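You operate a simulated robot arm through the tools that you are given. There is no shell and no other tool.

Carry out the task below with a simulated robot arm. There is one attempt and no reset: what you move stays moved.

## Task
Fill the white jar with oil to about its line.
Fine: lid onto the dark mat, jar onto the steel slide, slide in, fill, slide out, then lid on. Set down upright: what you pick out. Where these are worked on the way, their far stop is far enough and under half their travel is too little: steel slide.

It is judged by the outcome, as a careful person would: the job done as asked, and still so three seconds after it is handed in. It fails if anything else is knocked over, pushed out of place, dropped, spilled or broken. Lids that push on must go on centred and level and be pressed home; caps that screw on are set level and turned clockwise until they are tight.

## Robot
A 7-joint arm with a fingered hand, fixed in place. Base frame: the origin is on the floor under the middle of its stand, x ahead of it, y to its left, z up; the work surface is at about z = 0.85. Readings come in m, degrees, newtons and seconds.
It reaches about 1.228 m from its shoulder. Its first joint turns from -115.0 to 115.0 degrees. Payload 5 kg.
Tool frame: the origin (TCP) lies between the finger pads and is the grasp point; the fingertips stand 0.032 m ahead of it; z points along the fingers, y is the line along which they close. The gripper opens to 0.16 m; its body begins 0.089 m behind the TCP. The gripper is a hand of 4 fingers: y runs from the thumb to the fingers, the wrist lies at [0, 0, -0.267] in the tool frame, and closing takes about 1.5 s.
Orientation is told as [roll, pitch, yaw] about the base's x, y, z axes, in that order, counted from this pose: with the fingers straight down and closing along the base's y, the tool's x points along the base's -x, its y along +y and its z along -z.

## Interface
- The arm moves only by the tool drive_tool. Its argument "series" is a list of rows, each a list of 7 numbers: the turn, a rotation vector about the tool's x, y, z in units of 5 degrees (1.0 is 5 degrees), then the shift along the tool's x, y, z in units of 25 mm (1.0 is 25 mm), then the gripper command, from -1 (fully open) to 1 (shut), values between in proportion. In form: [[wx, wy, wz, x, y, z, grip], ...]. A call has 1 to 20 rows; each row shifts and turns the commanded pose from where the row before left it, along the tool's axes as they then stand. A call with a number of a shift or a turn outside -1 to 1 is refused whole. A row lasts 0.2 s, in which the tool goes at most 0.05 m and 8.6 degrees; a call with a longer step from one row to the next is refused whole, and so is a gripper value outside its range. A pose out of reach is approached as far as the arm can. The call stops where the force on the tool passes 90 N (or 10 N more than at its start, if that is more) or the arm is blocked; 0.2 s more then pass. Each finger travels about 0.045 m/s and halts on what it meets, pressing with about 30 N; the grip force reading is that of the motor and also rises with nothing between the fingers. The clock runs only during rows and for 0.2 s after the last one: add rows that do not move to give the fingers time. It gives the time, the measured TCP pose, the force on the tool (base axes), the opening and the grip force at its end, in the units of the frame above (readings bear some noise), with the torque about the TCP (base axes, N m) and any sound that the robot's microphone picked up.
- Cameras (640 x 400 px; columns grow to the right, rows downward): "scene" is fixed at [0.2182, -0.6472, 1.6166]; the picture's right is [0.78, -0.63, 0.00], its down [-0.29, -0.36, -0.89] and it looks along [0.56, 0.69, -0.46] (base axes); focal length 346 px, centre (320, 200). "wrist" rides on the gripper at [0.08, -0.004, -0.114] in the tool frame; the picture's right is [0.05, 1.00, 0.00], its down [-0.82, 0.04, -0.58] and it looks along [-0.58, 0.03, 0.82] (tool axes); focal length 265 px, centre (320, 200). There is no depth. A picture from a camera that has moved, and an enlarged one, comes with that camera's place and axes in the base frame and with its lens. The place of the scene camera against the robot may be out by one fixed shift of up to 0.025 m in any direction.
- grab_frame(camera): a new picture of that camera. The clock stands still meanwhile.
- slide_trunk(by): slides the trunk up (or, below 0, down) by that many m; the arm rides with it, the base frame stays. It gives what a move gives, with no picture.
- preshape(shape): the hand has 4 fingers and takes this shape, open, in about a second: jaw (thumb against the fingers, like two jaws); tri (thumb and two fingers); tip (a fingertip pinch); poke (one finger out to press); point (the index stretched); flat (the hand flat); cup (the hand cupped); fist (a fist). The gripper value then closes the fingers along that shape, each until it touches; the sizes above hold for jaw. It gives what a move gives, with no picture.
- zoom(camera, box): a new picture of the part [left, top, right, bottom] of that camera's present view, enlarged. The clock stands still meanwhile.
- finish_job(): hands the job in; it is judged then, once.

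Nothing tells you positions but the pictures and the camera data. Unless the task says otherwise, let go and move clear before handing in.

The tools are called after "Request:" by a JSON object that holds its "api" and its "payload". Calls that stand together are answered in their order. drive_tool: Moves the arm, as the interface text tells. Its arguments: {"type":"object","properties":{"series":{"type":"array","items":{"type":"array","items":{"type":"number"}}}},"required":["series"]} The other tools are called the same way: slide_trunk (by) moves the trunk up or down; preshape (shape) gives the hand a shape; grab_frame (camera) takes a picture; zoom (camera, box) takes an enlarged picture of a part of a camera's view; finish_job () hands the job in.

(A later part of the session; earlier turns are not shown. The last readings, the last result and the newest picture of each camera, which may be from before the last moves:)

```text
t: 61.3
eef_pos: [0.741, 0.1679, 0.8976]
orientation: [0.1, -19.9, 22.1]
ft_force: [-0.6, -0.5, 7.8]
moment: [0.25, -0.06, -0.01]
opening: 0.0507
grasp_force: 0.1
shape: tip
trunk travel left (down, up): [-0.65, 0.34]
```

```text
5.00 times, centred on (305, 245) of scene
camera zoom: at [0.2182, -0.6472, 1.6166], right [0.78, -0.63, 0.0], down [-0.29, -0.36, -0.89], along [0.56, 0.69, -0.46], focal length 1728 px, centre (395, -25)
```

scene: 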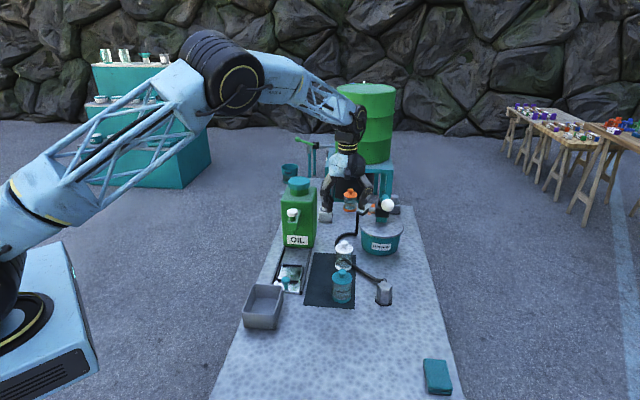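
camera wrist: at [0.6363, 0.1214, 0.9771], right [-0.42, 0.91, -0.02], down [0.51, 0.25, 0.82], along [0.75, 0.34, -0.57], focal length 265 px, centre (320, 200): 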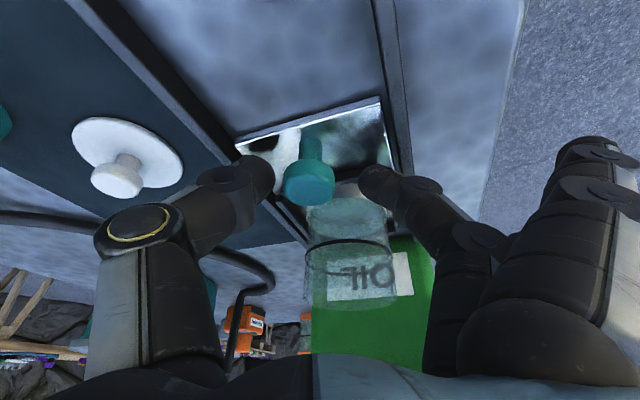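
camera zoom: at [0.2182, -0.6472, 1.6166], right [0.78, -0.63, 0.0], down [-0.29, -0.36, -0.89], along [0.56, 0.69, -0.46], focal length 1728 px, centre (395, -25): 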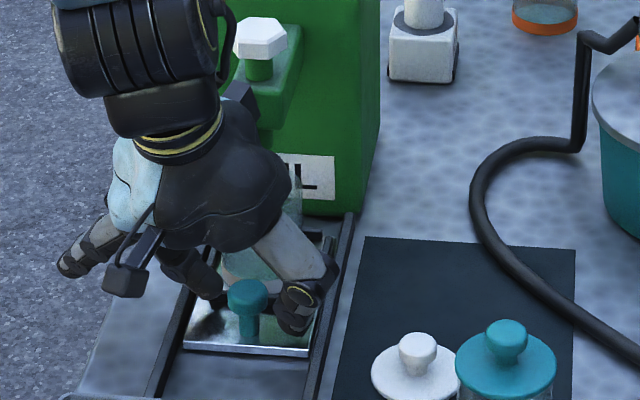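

Request:
{"api": "drive_tool", "payload": {"series": [[0, 0, 0, -0.137, 0, -0.376, 0.3], [0, 0, 0, -0.274, 0, -0.752, 0.25], [0, 0, 0, -0.274, 0, -0.752, 0.25], [0, 0, 0, -0.274, 0, -0.752, 0.25], [0, 0, 0, -0.274, 0, -0.752, 0.25], [0, 0, 0, 0, 0, 0, 0.25]]}}

Request:
{"api": "grab_frame", "payload": {"camera": "wrist"}}

Request:
{"api": "zoom", "payload": {"camera": "scene", "box": [270, 185, 340, 285]}}

```text
t: 62.7
eef_pos: [0.741, 0.1674, 0.9887]
orientation: [0.0, -19.9, 22.1]
ft_force: [-0.3, 0.2, -0.5]
moment: [0.01, 0.02, -0.02]
opening: 0.0592
grasp_force: 0.1
shape: tip
trunk travel left (down, up): [-0.65, 0.34]
```

```text
taken
camera wrist: at [0.6373, 0.1208, 1.0671], right [-0.42, 0.91, -0.02], down [0.51, 0.25, 0.82], along [0.75, 0.34, -0.57], focal length 265 px, centre (320, 200)
```

wrist: 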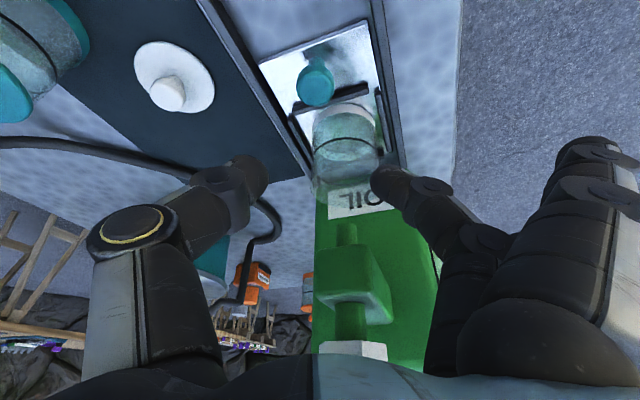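

```text
4.00 times, centred on (305, 235) of scene
camera zoom: at [0.2182, -0.6472, 1.6166], right [0.78, -0.63, 0.0], down [-0.29, -0.36, -0.89], along [0.56, 0.69, -0.46], focal length 1383 px, centre (380, 60)
```

zoom: 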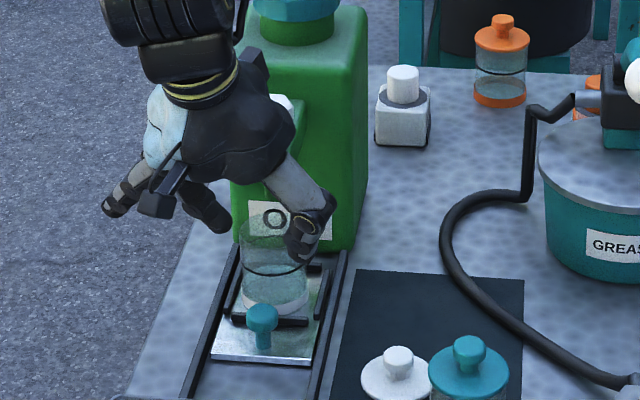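

The tray is in with the jar upright. Moving back to look at the spout over the jar.

Request:
{"api": "drive_tool", "payload": {"series": [[0, 0, 0, 0.487, -0.313, -0.816, 0.25], [0, 0, 0, 0.487, -0.313, -0.816, 0.25], [0, 0, 0, 0.487, -0.313, -0.816, 0.25], [0, 0, 0, 0.487, -0.313, -0.816, 0.25], [0, 0, 0, 0, 0, 0, 0.25]]}}

Request:
{"api": "grab_frame", "payload": {"camera": "wrist"}}

Request:
{"api": "zoom", "payload": {"camera": "wrist", "box": [260, 80, 400, 300]}}

Request:
{"api": "zoom", "payload": {"camera": "scene", "box": [270, 185, 340, 285]}}

```text
t: 63.9
eef_pos: [0.6852, 0.1106, 1.0484]
orientation: [0.0, -20.0, 22.1]
ft_force: [1.0, 0.2, -0.2]
moment: [-0.02, -0.01, 0.0]
opening: 0.0595
grasp_force: 0.1
shape: tip
trunk travel left (down, up): [-0.65, 0.34]
```

```text
taken
camera wrist: at [0.5806, 0.0642, 1.1275], right [-0.42, 0.91, -0.02], down [0.51, 0.25, 0.82], along [0.75, 0.34, -0.57], focal length 265 px, centre (320, 200)
```

wrist: 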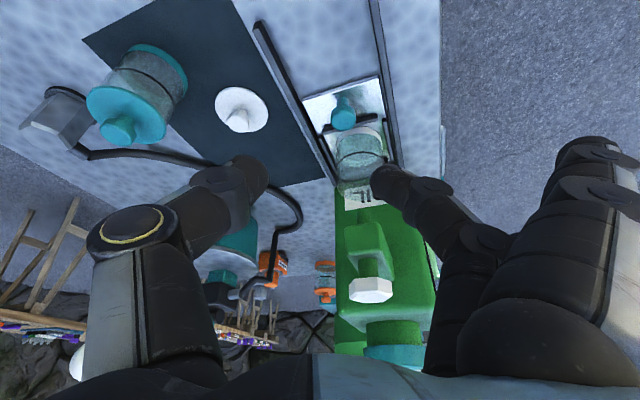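

```text
1.82 times, centred on (330, 190) of wrist
camera zoom: at [0.5806, 0.0642, 1.1275], right [-0.42, 0.91, -0.02], down [0.51, 0.25, 0.82], along [0.75, 0.34, -0.57], focal length 483 px, centre (302, 218)
```

zoom: 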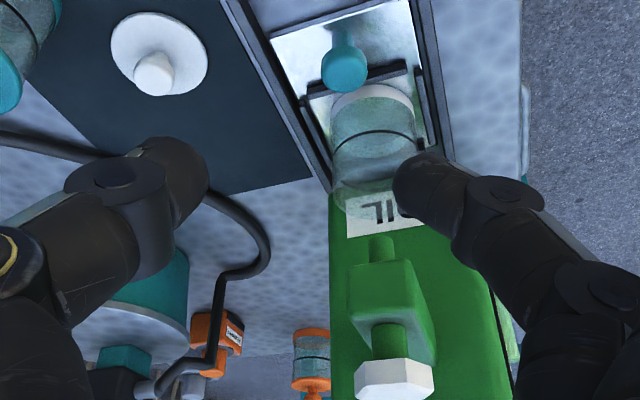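

```text
4.00 times, centred on (305, 235) of scene
camera zoom: at [0.2182, -0.6472, 1.6166], right [0.78, -0.63, 0.0], down [-0.29, -0.36, -0.89], along [0.56, 0.69, -0.46], focal length 1383 px, centre (380, 60)
```

zoom: 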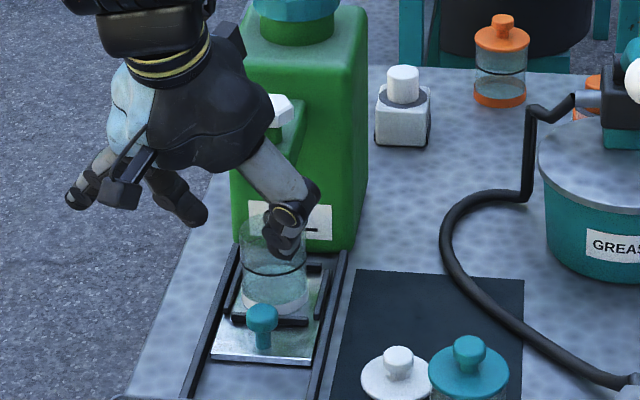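

The jar axis and spout now coincide (both at about s = 0.708 along the slide); the hex knob top is at z ≈ 1.05, near [0.794, 0.216]. I'll come over the knob from above with the pinch aligned across the slide, and look.

Request:
{"api": "drive_tool", "payload": {"series": [[0, 0, 0, -0.301, 0, -0.827, 0.25], [0, 0, 0, -0.301, 0, -0.827, 0.25], [0, 0, 0, -0.301, 0, -0.827, 0.25], [0, 0, 0, -0.301, 0, -0.827, 0.25], [0, 0, 0, -0.301, 0, -0.827, 0.25], [0, 1, 0, 0, 0, 0, 0.25], [0, 1, 0, 0, 0, 0, 0.25], [0, 1, 0, 0, 0, 0, 0.25], [0, 1, 0, 0, 0, 0, 0.25], [0, 0, -0.92, 0, 0, 0, 0.25], [0, 0, -0.92, 0, 0, 0, 0.25], [0, 0, -0.92, 0, 0, 0, 0.25], [0, 0, -0.92, 0, 0, 0, 0.25], [0, 0, -0.92, 0, 0, 0, 0.25], [0, 0, 0, -0.9, 0, 0, 0.2], [0, 0, 0, -0.9, 0, 0, 0.1], [0, 0, 0, -0.9, 0, 0, 0], [0, 0, 0, -0.9, 0, 0, 0], [0, 0, 0, -0.9, 0, 0, 0], [0, 0, 0, 0, 0, 0, 0]]}}

Request:
{"api": "grab_frame", "payload": {"camera": "wrist"}}

Request:
{"api": "grab_frame", "payload": {"camera": "scene"}}

```text
t: 68.1
eef_pos: [0.7646, 0.1922, 1.1573]
orientation: [0.0, 0.0, 45.0]
ft_force: [0.5, -0.2, -0.1]
moment: [-0.01, -0.02, -0.02]
opening: 0.0792
grasp_force: 0.1
shape: tip
trunk travel left (down, up): [-0.65, 0.34]
```

```text
taken
camera wrist: at [0.7101, 0.1326, 1.2718], right [-0.74, 0.67, 0.0], down [0.55, 0.61, 0.58], along [0.39, 0.43, -0.82], focal length 265 px, centre (320, 200)
```

wrist: 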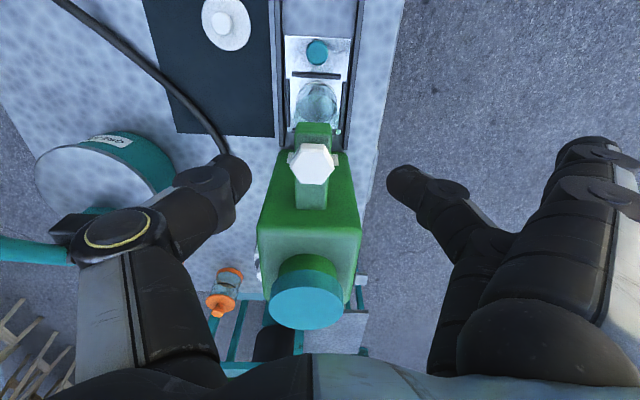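

```text
taken
```

scene: 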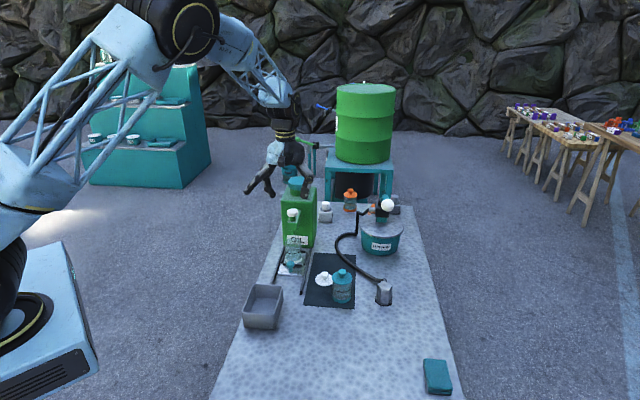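

Request:
{"api": "zoom", "payload": {"camera": "wrist", "box": [260, 100, 380, 220]}}

Request:
{"api": "zoom", "payload": {"camera": "scene", "box": [270, 180, 340, 280]}}

```text
3.33 times, centred on (320, 160) of wrist
camera zoom: at [0.7101, 0.1326, 1.2718], right [-0.74, 0.67, 0.0], down [0.55, 0.61, 0.58], along [0.39, 0.43, -0.82], focal length 885 px, centre (320, 333)
```

zoom: 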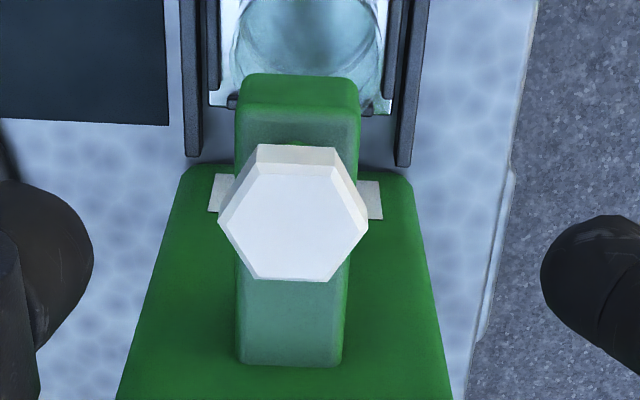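

```text
4.00 times, centred on (305, 230) of scene
camera zoom: at [0.2182, -0.6472, 1.6166], right [0.78, -0.63, 0.0], down [-0.29, -0.36, -0.89], along [0.56, 0.69, -0.46], focal length 1383 px, centre (380, 80)
```

zoom: 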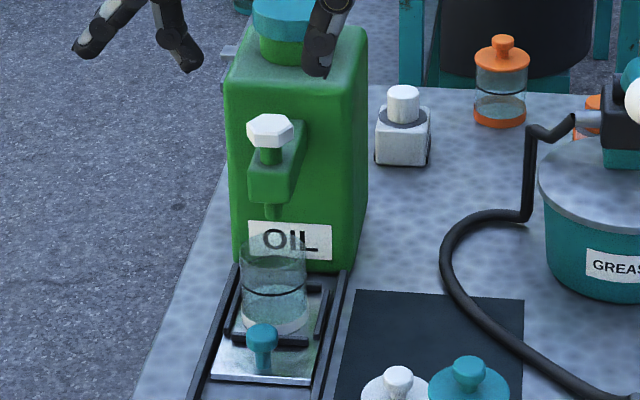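

The hex knob is centred at about [0.796, 0.217], z ≈ 1.05, with flats facing ±30° from the cross-slide direction. I'll yaw the hand to 75° so the pinch lands on flats, go over it and partly down.

Request:
{"api": "drive_tool", "payload": {"series": [[0, 0, -1, 0, 0, 0, 0], [0, 0, -1, 0, 0, 0, 0], [0, 0, -1, 0, 0, 0, 0], [0, 0, -1, 0, 0, 0, 0], [0, 0, -1, 0, 0, 0, 0], [0, 0, -1, 0, 0, 0, 0], [0, 0, 0, -0.642, -0.486, 0, 0], [0, 0, 0, -0.642, -0.486, 0, 0], [0, 0, 0, 0, 0, 0.9, 0], [0, 0, 0, 0, 0, 0.9, 0], [0, 0, 0, 0, 0, 0, 0]]}}

Request:
{"api": "grab_frame", "payload": {"camera": "wrist"}}

Request:
{"api": "zoom", "payload": {"camera": "wrist", "box": [260, 100, 380, 220]}}

Request:
{"api": "zoom", "payload": {"camera": "scene", "box": [260, 160, 340, 280]}}

```text
t: 70.5
eef_pos: [0.7957, 0.2151, 1.1103]
orientation: [0.0, 0.1, 75.0]
ft_force: [-0.5, 0.6, 0.1]
moment: [0.0, -0.03, 0.01]
opening: 0.0791
grasp_force: 0.1
shape: tip
trunk travel left (down, up): [-0.65, 0.34]
```

```text
taken
camera wrist: at [0.7798, 0.1373, 1.2255], right [-0.98, 0.21, 0.0], down [0.17, 0.8, 0.58], along [0.12, 0.56, -0.82], focal length 265 px, centre (320, 200)
```

wrist: 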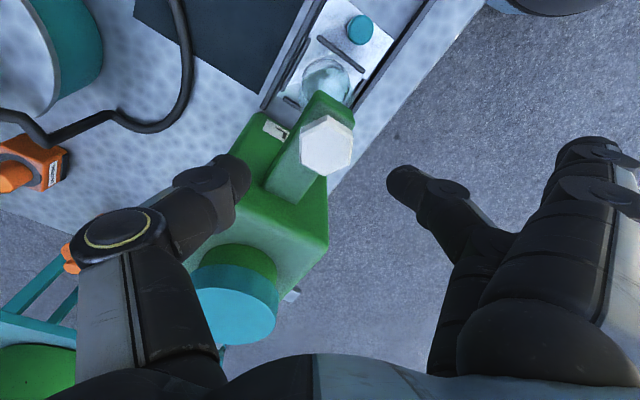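

```text
3.33 times, centred on (320, 160) of wrist
camera zoom: at [0.7798, 0.1373, 1.2255], right [-0.98, 0.21, 0.0], down [0.17, 0.8, 0.58], along [0.12, 0.56, -0.82], focal length 885 px, centre (320, 333)
```

zoom: 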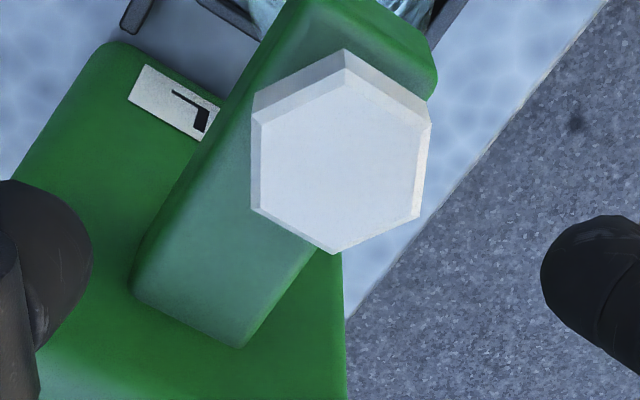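

```text
3.33 times, centred on (300, 220) of scene
camera zoom: at [0.2182, -0.6472, 1.6166], right [0.78, -0.63, 0.0], down [-0.29, -0.36, -0.89], along [0.56, 0.69, -0.46], focal length 1152 px, centre (387, 133)
```

zoom: 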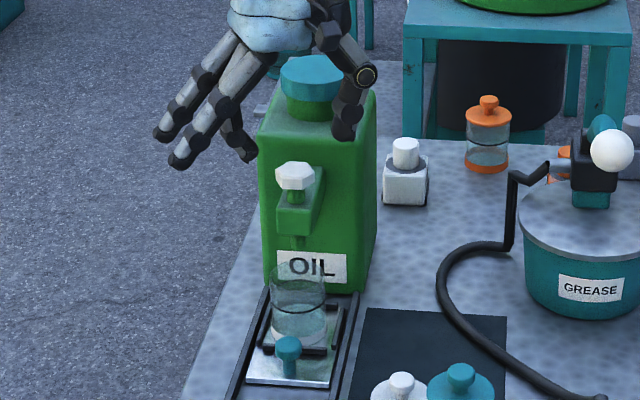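

The pinch axis is square to two flats now. Small sideways correction, then down to the knob.

Request:
{"api": "drive_tool", "payload": {"series": [[0, 0, 0, -0.02, 0.12, 0.7, 0.1], [0, 0, 0, 0, 0, 0.7, 0.2], [0, 0, 0, 0, 0, 0.5, 0.25], [0, 0, 0, 0, 0, 0.2, 0.25], [0, 0, 0, 0, 0, 0, 0.25]]}}

Request:
{"api": "grab_frame", "payload": {"camera": "wrist"}}

Request:
{"api": "zoom", "payload": {"camera": "scene", "box": [260, 170, 340, 270]}}

```text
t: 71.7
eef_pos: [0.7922, 0.217, 1.0593]
orientation: [-0.1, 0.0, 74.9]
ft_force: [0.6, 0.2, -0.9]
moment: [-0.02, -0.04, -0.01]
opening: 0.0608
grasp_force: 0.1
shape: tip
trunk travel left (down, up): [-0.65, 0.34]
```

```text
taken
camera wrist: at [0.7772, 0.1389, 1.1739], right [-0.98, 0.21, 0.0], down [0.17, 0.8, 0.58], along [0.12, 0.56, -0.82], focal length 265 px, centre (320, 200)
```

wrist: 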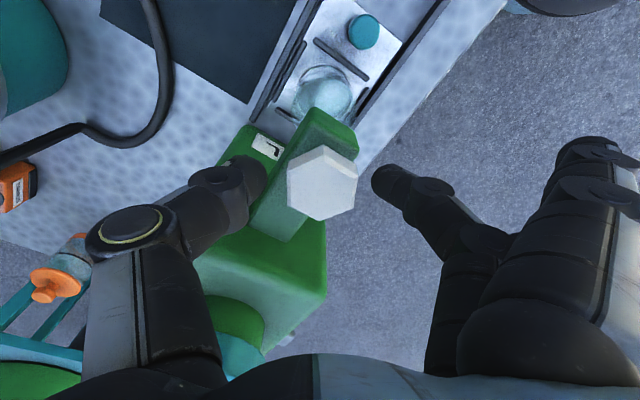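

```text
4.00 times, centred on (300, 220) of scene
camera zoom: at [0.2182, -0.6472, 1.6166], right [0.78, -0.63, 0.0], down [-0.29, -0.36, -0.89], along [0.56, 0.69, -0.46], focal length 1383 px, centre (400, 120)
```

zoom: 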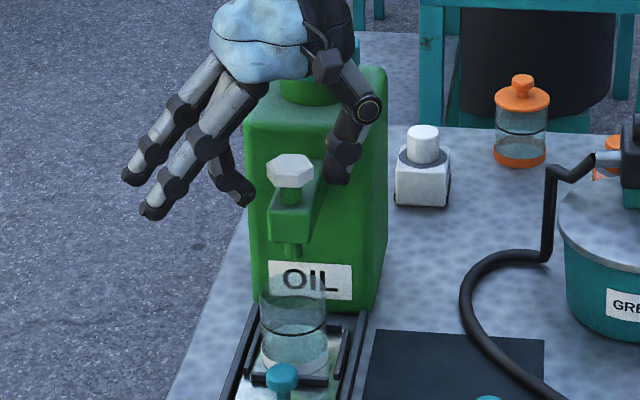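

The knob is centred between thumb and finger. Baseline close-up of the jar, then pinch the knob.

Request:
{"api": "zoom", "payload": {"camera": "scene", "box": [285, 220, 325, 270]}}

Request:
{"api": "drive_tool", "payload": {"series": [[0, 0, 0, 0, 0, 0, 0.4], [0, 0, 0, 0, 0, 0, 0.5], [0, 0, 0, 0, 0, 0, 0.6], [0, 0, 0, 0, 0, 0, 0.75], [0, 0, 0, 0, 0, 0, 0.8], [0, 0, 0, 0, 0, 0, 0.8]]}}

Request:
{"api": "grab_frame", "payload": {"camera": "wrist"}}

Request:
{"api": "zoom", "payload": {"camera": "scene", "box": [260, 170, 340, 270]}}

```text
8.00 times, centred on (305, 245) of scene
camera zoom: at [0.2182, -0.6472, 1.6166], right [0.78, -0.63, 0.0], down [-0.29, -0.36, -0.89], along [0.56, 0.69, -0.46], focal length 2766 px, centre (440, -160)
```

zoom: 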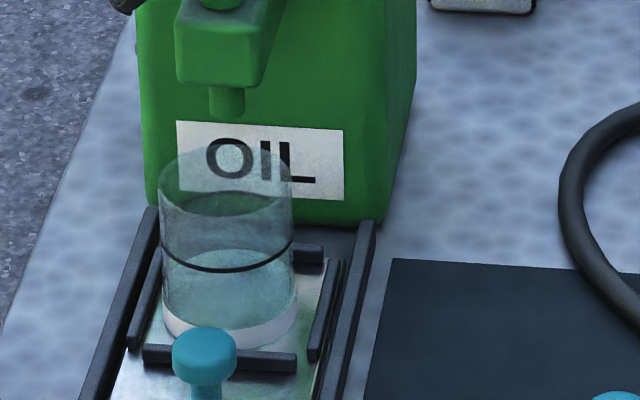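

```text
t: 73.1
eef_pos: [0.7943, 0.2167, 1.0582]
orientation: [0.2, 0.0, 75.0]
ft_force: [2.3, 1.8, -10.4]
moment: [0.0, -0.15, 0.01]
opening: 0.0213
grasp_force: 30.3
shape: tip
trunk travel left (down, up): [-0.65, 0.34]
```

```text
taken
camera wrist: at [0.7778, 0.139, 1.173], right [-0.98, 0.21, 0.0], down [0.17, 0.8, 0.58], along [0.12, 0.56, -0.82], focal length 265 px, centre (320, 200)
```

wrist: 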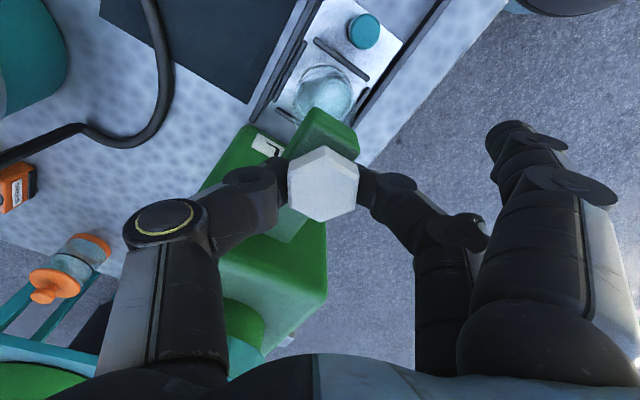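

```text
4.00 times, centred on (300, 220) of scene
camera zoom: at [0.2182, -0.6472, 1.6166], right [0.78, -0.63, 0.0], down [-0.29, -0.36, -0.89], along [0.56, 0.69, -0.46], focal length 1383 px, centre (400, 120)
```

zoom: 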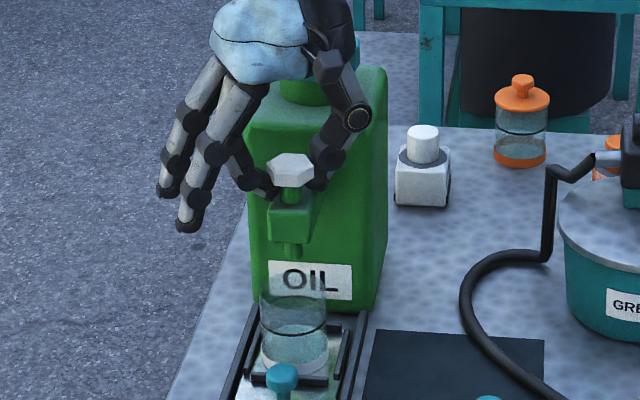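

The tips closed a little under the hex, on its stem. I'll try a 15° counter-clockwise turn and see whether the knob follows.

Request:
{"api": "drive_tool", "payload": {"series": [[0, 0, -0.5, 0, 0, 0, 0.8], [0, 0, -0.5, 0, 0, 0, 0.8], [0, 0, -0.5, 0, 0, 0, 0.8], [0, 0, -0.5, 0, 0, 0, 0.8], [0, 0, -0.5, 0, 0, 0, 0.8], [0, 0, -0.5, 0, 0, 0, 0.8]]}}

Request:
{"api": "grab_frame", "payload": {"camera": "wrist"}}

Request:
{"api": "zoom", "payload": {"camera": "scene", "box": [275, 190, 325, 270]}}

```text
t: 74.5
eef_pos: [0.7945, 0.2192, 1.0581]
orientation: [0.1, 0.1, 90.2]
ft_force: [-0.3, 15.2, -20.0]
moment: [0.17, -0.03, -0.76]
opening: 0.0195
grasp_force: 30.3
shape: tip
trunk travel left (down, up): [-0.65, 0.34]
```

```text
taken
camera wrist: at [0.7985, 0.1398, 1.1724], right [-1.0, -0.05, 0.0], down [-0.04, 0.82, 0.58], along [-0.03, 0.58, -0.82], focal length 265 px, centre (320, 200)
```

wrist: 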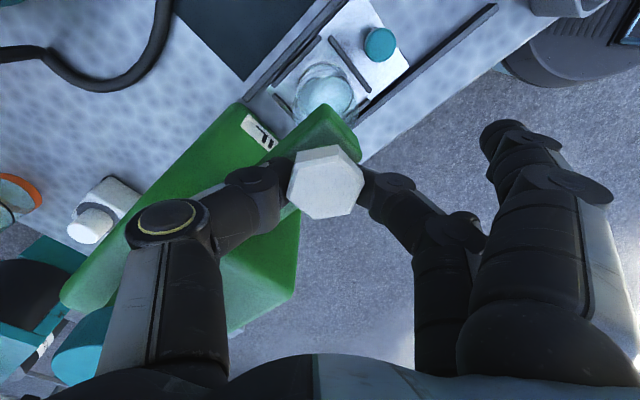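

```text
5.00 times, centred on (300, 230) of scene
camera zoom: at [0.2182, -0.6472, 1.6166], right [0.78, -0.63, 0.0], down [-0.29, -0.36, -0.89], along [0.56, 0.69, -0.46], focal length 1728 px, centre (420, 50)
```

zoom: 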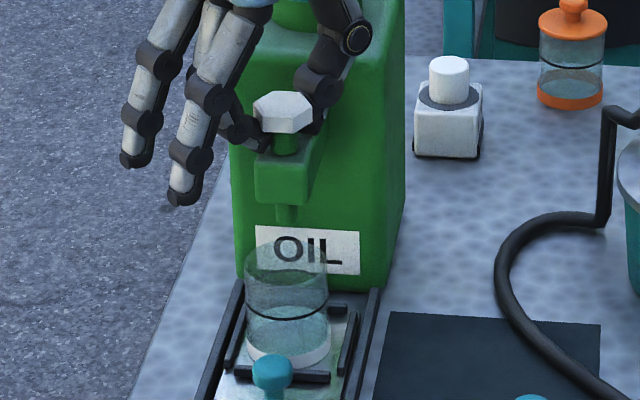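

The knob didn't follow: it slipped in the pinch with 0.76 N·m resistance. I'll check its angle closely.

Request:
{"api": "zoom", "payload": {"camera": "wrist", "box": [270, 120, 380, 240]}}

Request:
{"api": "zoom", "payload": {"camera": "scene", "box": [280, 195, 310, 225]}}

```text
3.33 times, centred on (325, 180) of wrist
camera zoom: at [0.7985, 0.1398, 1.1724], right [-1.0, -0.05, 0.0], down [-0.04, 0.82, 0.58], along [-0.03, 0.58, -0.82], focal length 885 px, centre (303, 267)
```

zoom: 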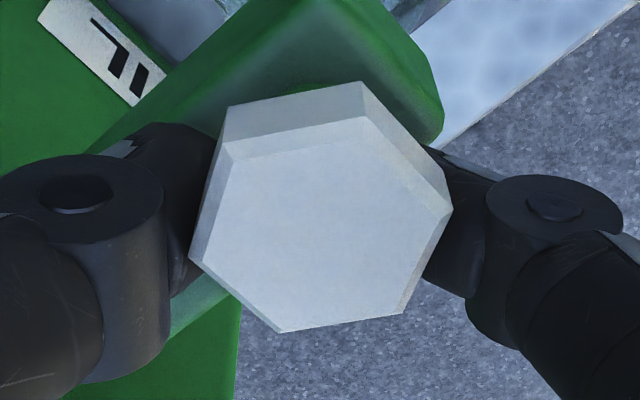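

```text
13.33 times, centred on (295, 210) of scene
camera zoom: at [0.2182, -0.6472, 1.6166], right [0.78, -0.63, 0.0], down [-0.29, -0.36, -0.89], along [0.56, 0.69, -0.46], focal length 4609 px, centre (653, 67)
```

zoom: 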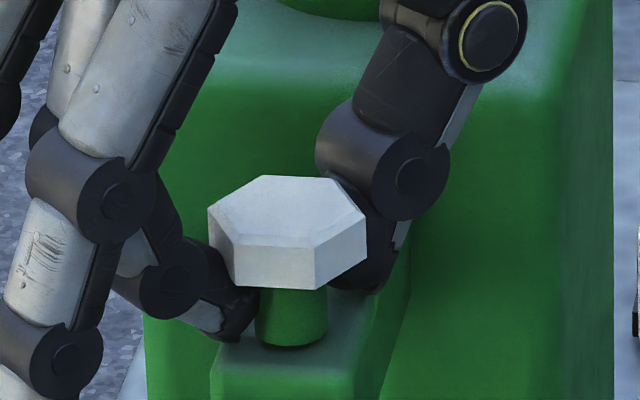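

The fingertips are holding the green stem, which is fixed; the white hex sits just above them. I'll open, raise 12 mm so the tips meet the hex flats, return to 75° and re-grip.

Request:
{"api": "drive_tool", "payload": {"series": [[0, 0, 0, 0, 0, 0, 0.6], [0, 0, 0, 0, 0, 0, 0.4], [0, 0, 0, 0, 0, 0, 0.3], [0, 0, 0, 0, 0, -0.25, 0.25], [0, 0, 0, 0, 0, -0.25, 0.25], [0, 0, 1, 0, 0, 0, 0.25], [0, 0, 1, 0, 0, 0, 0.25], [0, 0, 1, 0, 0, 0, 0.25], [0, 0, 0, 0, 0, 0, 0.25]]}}

Request:
{"api": "zoom", "payload": {"camera": "wrist", "box": [260, 120, 380, 240]}}

Request:
{"api": "zoom", "payload": {"camera": "scene", "box": [275, 190, 315, 230]}}

```text
t: 76.5
eef_pos: [0.7943, 0.2166, 1.0718]
orientation: [0.0, 0.0, 75.0]
ft_force: [0.8, 0.4, 0.4]
moment: [0.01, -0.03, -0.02]
opening: 0.0593
grasp_force: 0.0
shape: tip
trunk travel left (down, up): [-0.65, 0.34]
```

```text
3.33 times, centred on (320, 180) of wrist
camera zoom: at [0.7767, 0.1383, 1.1862], right [-0.98, 0.21, 0.0], down [0.17, 0.8, 0.58], along [0.12, 0.56, -0.82], focal length 885 px, centre (320, 267)
```

zoom: 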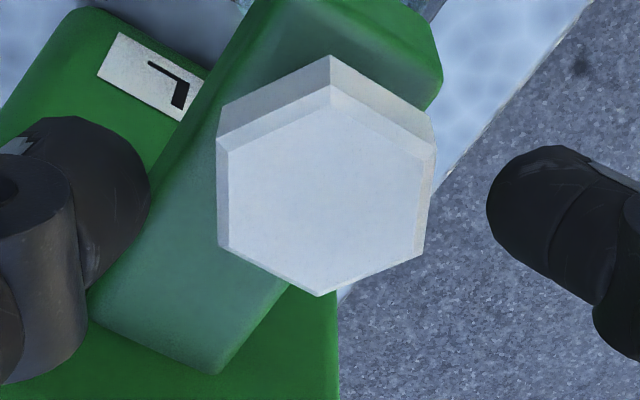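

```text
10.00 times, centred on (295, 210) of scene
camera zoom: at [0.2182, -0.6472, 1.6166], right [0.78, -0.63, 0.0], down [-0.29, -0.36, -0.89], along [0.56, 0.69, -0.46], focal length 3457 px, centre (570, 100)
```

zoom: 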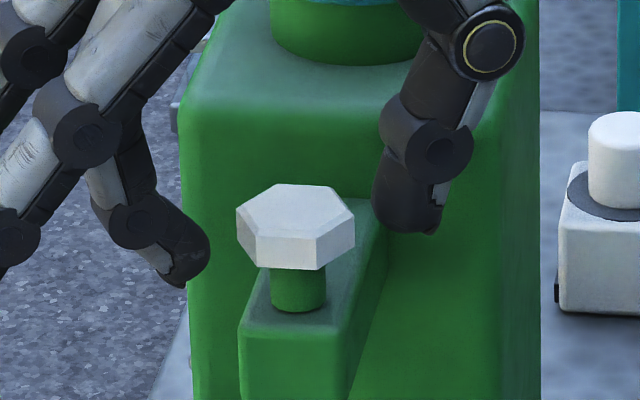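

Request:
{"api": "drive_tool", "payload": {"series": [[0, 0, 0, 0, 0, 0, 0.4], [0, 0, 0, 0, 0, 0, 0.5], [0, 0, 0, 0, 0, 0, 0.6], [0, 0, 0, 0, 0, 0, 0.75], [0, 0, 0, 0, 0, 0, 0.8], [0, 0, 0, 0, 0, 0, 0.8]]}}

Request:
{"api": "zoom", "payload": {"camera": "wrist", "box": [260, 120, 380, 240]}}

Request:
{"api": "zoom", "payload": {"camera": "scene", "box": [275, 190, 315, 230]}}

```text
t: 77.9
eef_pos: [0.7932, 0.2164, 1.0716]
orientation: [-0.1, 0.1, 75.0]
ft_force: [1.3, 2.4, -2.2]
moment: [0.06, 0.0, 0.0]
opening: 0.0297
grasp_force: 30.0
shape: tip
trunk travel left (down, up): [-0.65, 0.34]
```

```text
3.33 times, centred on (320, 180) of wrist
camera zoom: at [0.7769, 0.1388, 1.186], right [-0.98, 0.21, 0.0], down [0.17, 0.8, 0.58], along [0.12, 0.56, -0.82], focal length 885 px, centre (320, 267)
```

zoom: 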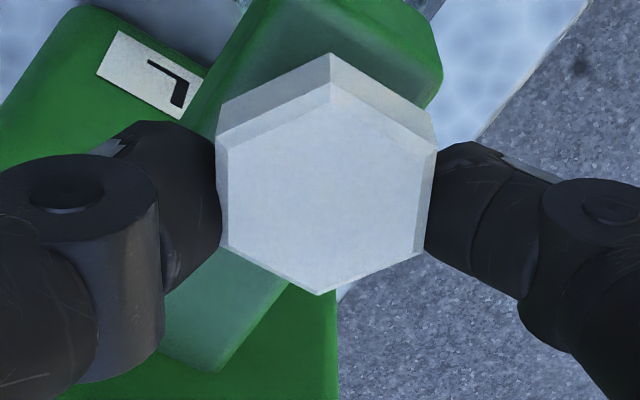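

```text
10.00 times, centred on (295, 210) of scene
camera zoom: at [0.2182, -0.6472, 1.6166], right [0.78, -0.63, 0.0], down [-0.29, -0.36, -0.89], along [0.56, 0.69, -0.46], focal length 3457 px, centre (570, 100)
```

zoom: 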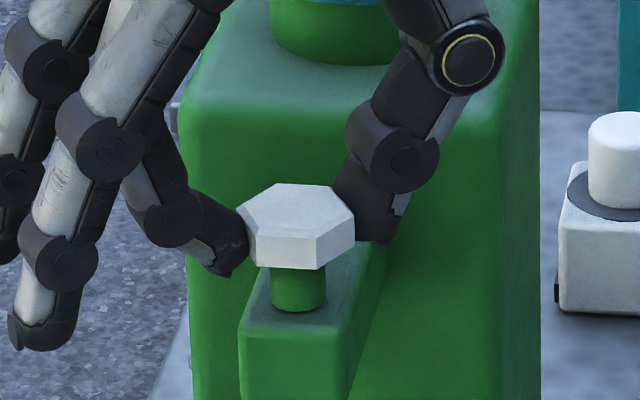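

Now the hex flats are gripped. Turning counter-clockwise 10° and checking.

Request:
{"api": "drive_tool", "payload": {"series": [[0, 0, -0.5, 0, 0, 0, 0.8], [0, 0, -0.5, 0, 0, 0, 0.8], [0, 0, -0.5, 0, 0, 0, 0.8], [0, 0, -0.5, 0, 0, 0, 0.8]]}}

Request:
{"api": "zoom", "payload": {"camera": "wrist", "box": [260, 120, 380, 240]}}

Request:
{"api": "zoom", "payload": {"camera": "scene", "box": [275, 190, 325, 270]}}

```text
t: 78.9
eef_pos: [0.7933, 0.219, 1.0712]
orientation: [-0.1, 0.0, 85.0]
ft_force: [-1.1, 8.8, -1.2]
moment: [0.22, 0.04, -0.9]
opening: 0.0296
grasp_force: 29.8
shape: tip
trunk travel left (down, up): [-0.65, 0.34]
```

```text
3.33 times, centred on (320, 180) of wrist
camera zoom: at [0.7906, 0.1388, 1.1859], right [-1.0, 0.03, 0.0], down [0.03, 0.82, 0.58], along [0.02, 0.58, -0.82], focal length 885 px, centre (320, 267)
```

zoom: 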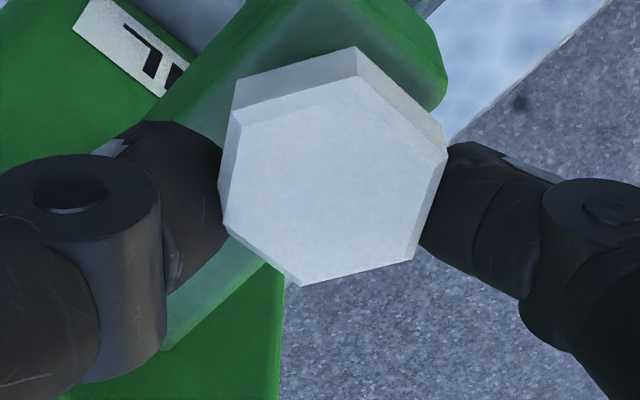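

```text
5.00 times, centred on (300, 230) of scene
camera zoom: at [0.2182, -0.6472, 1.6166], right [0.78, -0.63, 0.0], down [-0.29, -0.36, -0.89], along [0.56, 0.69, -0.46], focal length 1728 px, centre (420, 50)
```

zoom: 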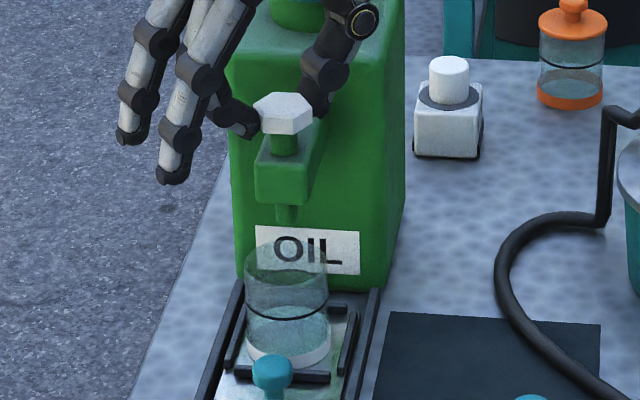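

The hex resists counter-clockwise (0.9 N·m) without turning – probably its closed stop. Going back to 75° and trying clockwise.

Request:
{"api": "drive_tool", "payload": {"series": [[0, 0, 0.5, 0, 0, 0, 0.8], [0, 0, 0.5, 0, 0, 0, 0.8], [0, 0, 0.5, 0, 0, 0, 0.8], [0, 0, 0.5, 0, 0, 0, 0.8], [0, 0, 0, 0, 0, 0, 0.8]]}}

Request:
{"api": "drive_tool", "payload": {"series": [[0, 0, 0.5, 0, 0, 0, 0.8], [0, 0, 0.5, 0, 0, 0, 0.8], [0, 0, 0.5, 0, 0, 0, 0.8]]}}

Request:
{"api": "zoom", "payload": {"camera": "wrist", "box": [260, 120, 380, 240]}}

Request:
{"api": "zoom", "payload": {"camera": "scene", "box": [275, 190, 325, 270]}}

```text
t: 80.1
eef_pos: [0.7923, 0.2183, 1.072]
orientation: [0.1, 0.0, 75.1]
ft_force: [6.5, 15.2, -0.5]
moment: [0.23, -0.12, 0.75]
opening: 0.0292
grasp_force: 29.8
shape: tip
trunk travel left (down, up): [-0.65, 0.34]
```

```text
t: 80.9
eef_pos: [0.7948, 0.2212, 1.0725]
orientation: [-0.1, 0.0, 67.6]
ft_force: [13.3, 23.1, 0.5]
moment: [0.38, -0.23, 1.1]
opening: 0.0282
grasp_force: 30.3
shape: tip
trunk travel left (down, up): [-0.65, 0.34]
```

```text
3.33 times, centred on (320, 180) of wrist
camera zoom: at [0.7678, 0.1449, 1.1858], right [-0.94, 0.33, 0.0], down [0.27, 0.77, 0.58], along [0.19, 0.54, -0.82], focal length 885 px, centre (320, 267)
```

zoom: 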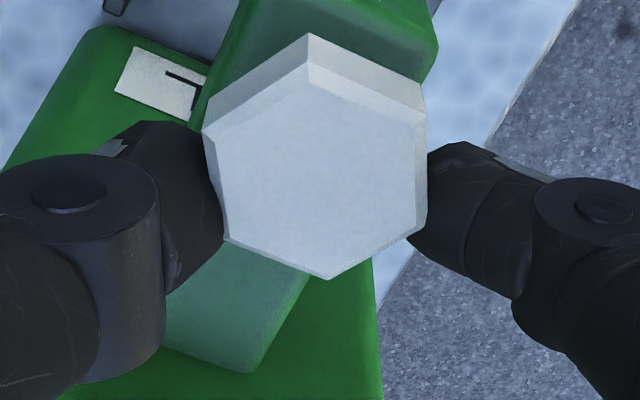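

```text
5.00 times, centred on (300, 230) of scene
camera zoom: at [0.2182, -0.6472, 1.6166], right [0.78, -0.63, 0.0], down [-0.29, -0.36, -0.89], along [0.56, 0.69, -0.46], focal length 1728 px, centre (420, 50)
```

zoom: 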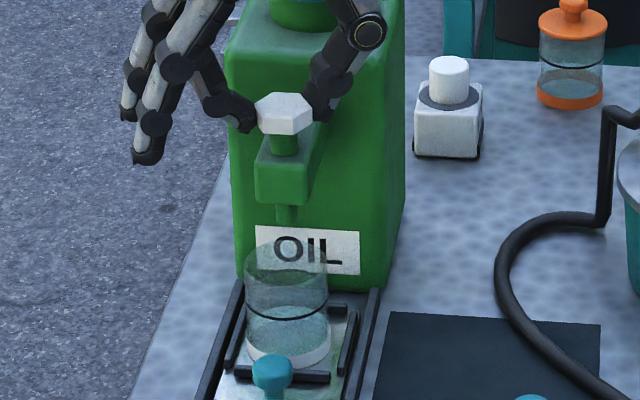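

The hex doesn't turn either way at about 1 N·m, so it's likely a push knob rather than a valve to turn. I'll release, rise, close the fingertips and press it from above gently.

Request:
{"api": "drive_tool", "payload": {"series": [[0, 0, -0.5, 0, 0, 0, 0.7], [0, 0, -0.5, 0, 0, 0, 0.5], [0, 0, -0.5, 0, 0, 0, 0.3], [0, 0, 0, 0, 0, 0, 0.2], [0, 0, 0, 0, 0, 0, 0.2], [0, 0, 0, 0, 0, -0.8, 0.2], [0, 0, 0, 0, 0, -0.8, 0.4], [0, 0, 0, 0, 0, 0, 0.7], [0, 0, 0, 0, 0, 0, 1], [0, 0, 0, 0, 0, 0, 1], [0, 0, 0, 0, 0, 0, 1], [0, 0, 0, 0, 0, 0, 1]]}}

Request:
{"api": "grab_frame", "payload": {"camera": "wrist"}}

Request:
{"api": "zoom", "payload": {"camera": "scene", "box": [270, 180, 330, 270]}}

```text
t: 83.5
eef_pos: [0.796, 0.2161, 1.113]
orientation: [0.0, 0.0, 75.0]
ft_force: [0.4, 0.7, -0.9]
moment: [-0.02, 0.01, -0.01]
opening: 0.0
grasp_force: 30.8
shape: tip
trunk travel left (down, up): [-0.65, 0.34]
```

```text
taken
camera wrist: at [0.7772, 0.1387, 1.2254], right [-0.98, 0.21, 0.0], down [0.17, 0.8, 0.58], along [0.12, 0.56, -0.82], focal length 265 px, centre (320, 200)
```

wrist: 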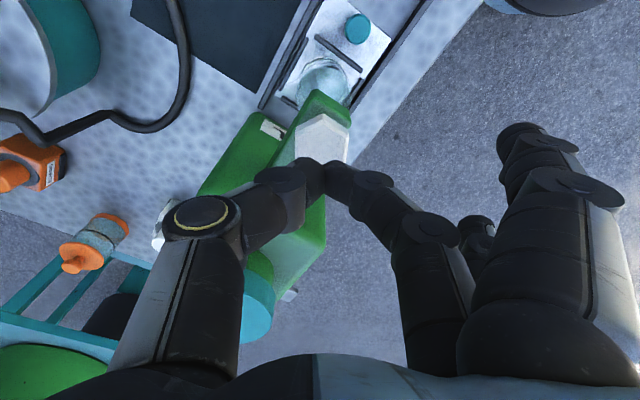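

```text
4.44 times, centred on (300, 225) of scene
camera zoom: at [0.2182, -0.6472, 1.6166], right [0.78, -0.63, 0.0], down [-0.29, -0.36, -0.89], along [0.56, 0.69, -0.46], focal length 1536 px, centre (409, 89)
```

zoom: 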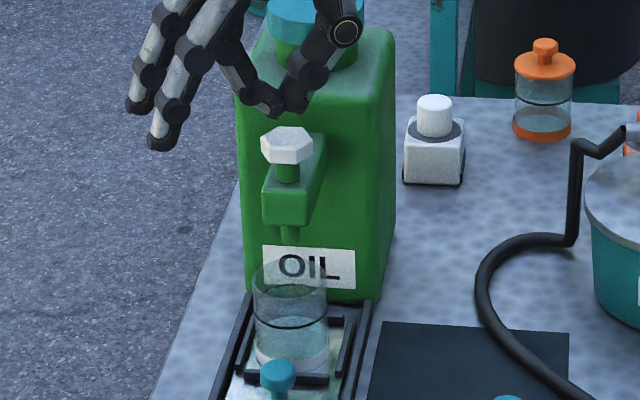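

Fingertips joined just above the hex centre. Coming down in small steps until touch.

Request:
{"api": "drive_tool", "payload": {"series": [[0, 0, 0, 0, 0, 0.5, 1], [0, 0, 0, 0, 0, 0.4, 1], [0, 0, 0, 0, 0, 0.1, 1], [0, 0, 0, 0, 0, 0.1, 1]]}}

```text
t: 84.5
eef_pos: [0.793, 0.2167, 1.0853]
orientation: [0.0, 0.0, 75.0]
ft_force: [0.3, -1.1, 3.3]
moment: [-0.05, -0.05, 0.01]
opening: 0.0002
grasp_force: 29.9
shape: tip
trunk travel left (down, up): [-0.65, 0.34]
heard: click
```

A click was heard right at contact. Checking the knob and jar at once.

Request:
{"api": "zoom", "payload": {"camera": "scene", "box": [270, 190, 330, 270]}}

Request:
{"api": "zoom", "payload": {"camera": "scene", "box": [285, 215, 325, 265]}}

```text
5.00 times, centred on (300, 230) of scene
camera zoom: at [0.2182, -0.6472, 1.6166], right [0.78, -0.63, 0.0], down [-0.29, -0.36, -0.89], along [0.56, 0.69, -0.46], focal length 1728 px, centre (420, 50)
```

zoom: 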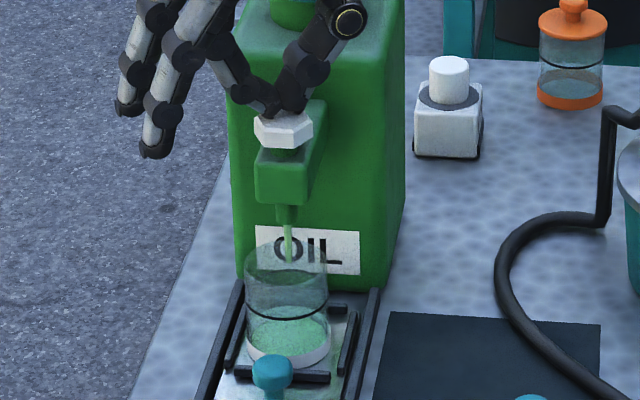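

```text
8.00 times, centred on (305, 240) of scene
camera zoom: at [0.2182, -0.6472, 1.6166], right [0.78, -0.63, 0.0], down [-0.29, -0.36, -0.89], along [0.56, 0.69, -0.46], focal length 2766 px, centre (440, -120)
```

zoom: 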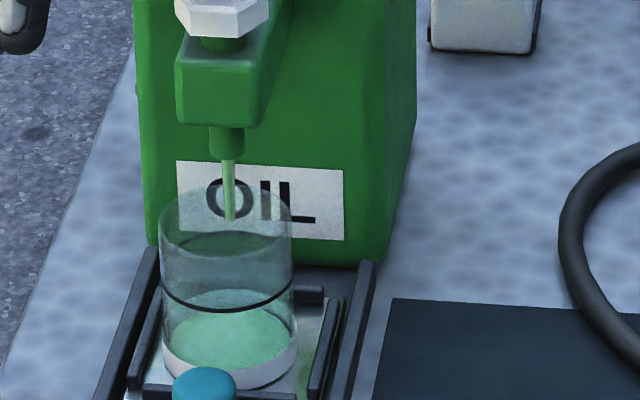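

Pressing works: oil is flowing into the jar. I'll hold for a very short time and check how fast the level rises.

Request:
{"api": "drive_tool", "payload": {"series": [[0, 0, 0, 0, 0, 0, 1]]}}

Request:
{"api": "zoom", "payload": {"camera": "scene", "box": [285, 215, 325, 265]}}

```text
t: 84.9
eef_pos: [0.7933, 0.2175, 1.085]
orientation: [0.0, -0.1, 75.0]
ft_force: [0.6, -0.9, 4.8]
moment: [-0.06, -0.06, 0.04]
opening: 0.0
grasp_force: 29.6
shape: tip
trunk travel left (down, up): [-0.65, 0.34]
```

```text
8.00 times, centred on (305, 240) of scene
camera zoom: at [0.2182, -0.6472, 1.6166], right [0.78, -0.63, 0.0], down [-0.29, -0.36, -0.89], along [0.56, 0.69, -0.46], focal length 2766 px, centre (440, -120)
```

zoom: 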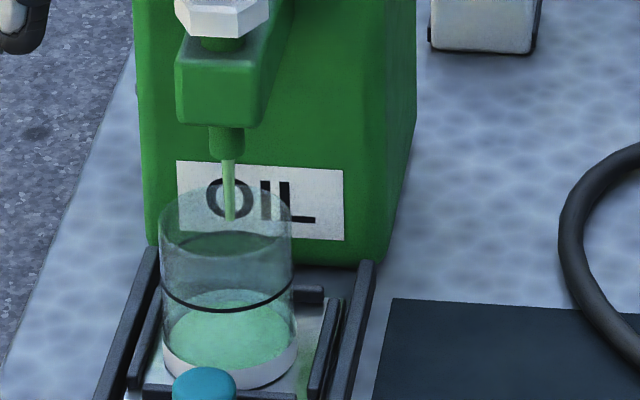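

Request:
{"api": "zoom", "payload": {"camera": "scene", "box": [280, 236, 308, 266]}}

```text
13.33 times, centred on (294, 251) of scene
camera zoom: at [0.2182, -0.6472, 1.6166], right [0.78, -0.63, 0.0], down [-0.29, -0.36, -0.89], along [0.56, 0.69, -0.46], focal length 4609 px, centre (667, -480)
```

zoom: 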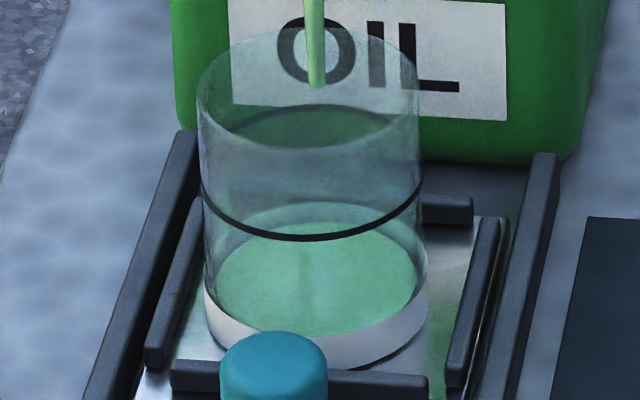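

Request:
{"api": "drive_tool", "payload": {"series": [[0, 0, 0, 0, 0, 0, 1], [0, 0, 0, 0, 0, 0, 1], [0, 0, 0, 0, 0, 0, 1], [0, 0, 0, 0, 0, 0, 1]]}}

Request:
{"api": "zoom", "payload": {"camera": "scene", "box": [280, 236, 308, 266]}}

```text
t: 85.9
eef_pos: [0.7925, 0.2179, 1.0851]
orientation: [-0.1, 0.0, 75.1]
ft_force: [1.6, -1.3, 4.0]
moment: [-0.09, -0.06, 0.0]
opening: 0.0
grasp_force: 30.0
shape: tip
trunk travel left (down, up): [-0.65, 0.34]
```

```text
13.33 times, centred on (294, 251) of scene
camera zoom: at [0.2182, -0.6472, 1.6166], right [0.78, -0.63, 0.0], down [-0.29, -0.36, -0.89], along [0.56, 0.69, -0.46], focal length 4609 px, centre (667, -480)
```

zoom: 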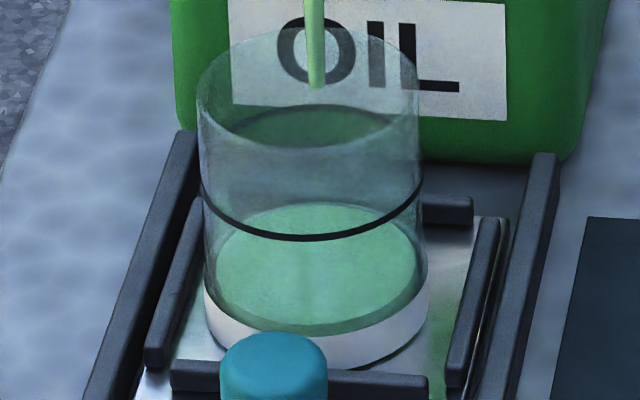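

Level rises about 11 px per second in this view; about 86 px remain to the line. Holding 3 seconds.

Request:
{"api": "drive_tool", "payload": {"series": [[0, 0, 0, 0, 0, 0, 1], [0, 0, 0, 0, 0, 0, 1], [0, 0, 0, 0, 0, 0, 1], [0, 0, 0, 0, 0, 0, 1], [0, 0, 0, 0, 0, 0, 1], [0, 0, 0, 0, 0, 0, 1], [0, 0, 0, 0, 0, 0, 1], [0, 0, 0, 0, 0, 0, 1], [0, 0, 0, 0, 0, 0, 1], [0, 0, 0, 0, 0, 0, 1], [0, 0, 0, 0, 0, 0, 1], [0, 0, 0, 0, 0, 0, 1], [0, 0, 0, 0, 0, 0, 1], [0, 0, 0, 0, 0, 0, 1]]}}

Request:
{"api": "zoom", "payload": {"camera": "scene", "box": [280, 236, 308, 266]}}

```text
t: 88.9
eef_pos: [0.7922, 0.2171, 1.0849]
orientation: [0.0, 0.1, 75.0]
ft_force: [1.6, -0.6, 4.0]
moment: [-0.07, -0.02, 0.02]
opening: 0.0001
grasp_force: 30.3
shape: tip
trunk travel left (down, up): [-0.65, 0.34]
```

```text
13.33 times, centred on (294, 251) of scene
camera zoom: at [0.2182, -0.6472, 1.6166], right [0.78, -0.63, 0.0], down [-0.29, -0.36, -0.89], along [0.56, 0.69, -0.46], focal length 4609 px, centre (667, -480)
```

zoom: 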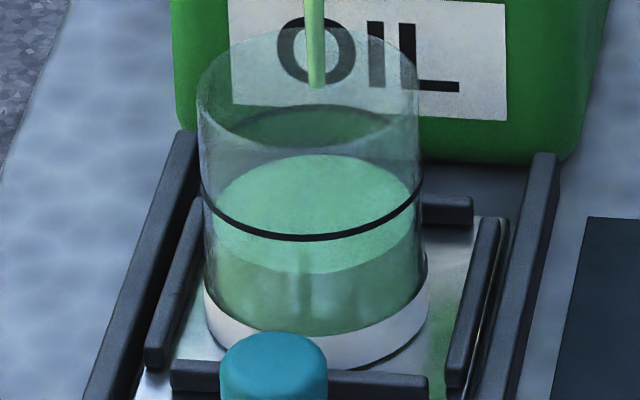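

About 36 px (≈2 s of flow) remain. I'll hold 0.8 s more, then lift off to see whether the flow stops on release.

Request:
{"api": "drive_tool", "payload": {"series": [[0, 0, 0, 0, 0, 0, 1], [0, 0, 0, 0, 0, 0, 1], [0, 0, 0, 0, 0, 0, 1], [0, 0, 0, 0, 0, 0, 1], [0, 0, 0, 0, 0, -0.5, 1]]}}

Request:
{"api": "zoom", "payload": {"camera": "scene", "box": [280, 236, 308, 266]}}

Request:
{"api": "zoom", "payload": {"camera": "scene", "box": [270, 190, 330, 270]}}

```text
t: 90.1
eef_pos: [0.7922, 0.2172, 1.0966]
orientation: [0.1, 0.0, 75.1]
ft_force: [-0.7, 1.1, -0.4]
moment: [0.01, 0.01, -0.01]
opening: 0.0001
grasp_force: 30.2
shape: tip
trunk travel left (down, up): [-0.65, 0.34]
```

```text
13.33 times, centred on (294, 251) of scene
camera zoom: at [0.2182, -0.6472, 1.6166], right [0.78, -0.63, 0.0], down [-0.29, -0.36, -0.89], along [0.56, 0.69, -0.46], focal length 4609 px, centre (667, -480)
```

zoom: 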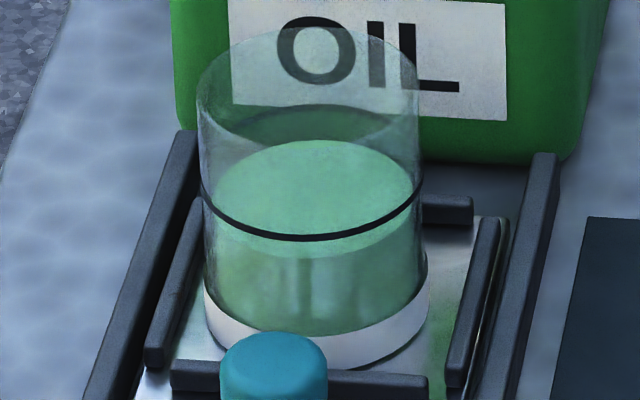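

```text
5.00 times, centred on (300, 230) of scene
camera zoom: at [0.2182, -0.6472, 1.6166], right [0.78, -0.63, 0.0], down [-0.29, -0.36, -0.89], along [0.56, 0.69, -0.46], focal length 1728 px, centre (420, 50)
```

zoom: 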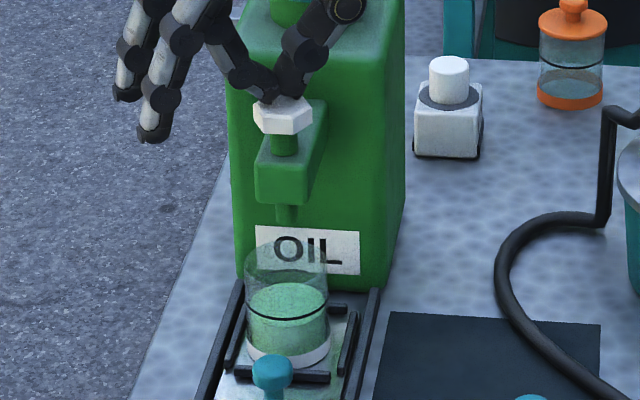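

Flow stops on release. About 21 px (≈1.2 s) still missing to the line, so one more short press.

Request:
{"api": "drive_tool", "payload": {"series": [[0, 0, 0, 0, 0, 0.5, 1], [0, 0, 0, 0, 0, 0, 1], [0, 0, 0, 0, 0, 0, 1], [0, 0, 0, 0, 0, 0, 1], [0, 0, 0, 0, 0, 0, 1], [0, 0, 0, 0, 0, -0.5, 1], [0, 0, 0, 0, 0, -0.3, 1]]}}

Request:
{"api": "zoom", "payload": {"camera": "scene", "box": [280, 236, 308, 266]}}

```text
t: 91.7
eef_pos: [0.7927, 0.2177, 1.1052]
orientation: [0.0, 0.1, 75.1]
ft_force: [-0.2, 0.3, 0.5]
moment: [-0.01, 0.01, 0.04]
opening: 0.0
grasp_force: 30.1
shape: tip
trunk travel left (down, up): [-0.65, 0.34]
heard: click
```

```text
13.33 times, centred on (294, 251) of scene
camera zoom: at [0.2182, -0.6472, 1.6166], right [0.78, -0.63, 0.0], down [-0.29, -0.36, -0.89], along [0.56, 0.69, -0.46], focal length 4609 px, centre (667, -480)
```

zoom: 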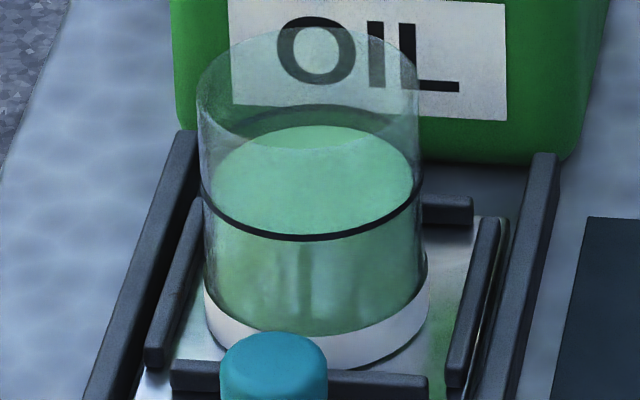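

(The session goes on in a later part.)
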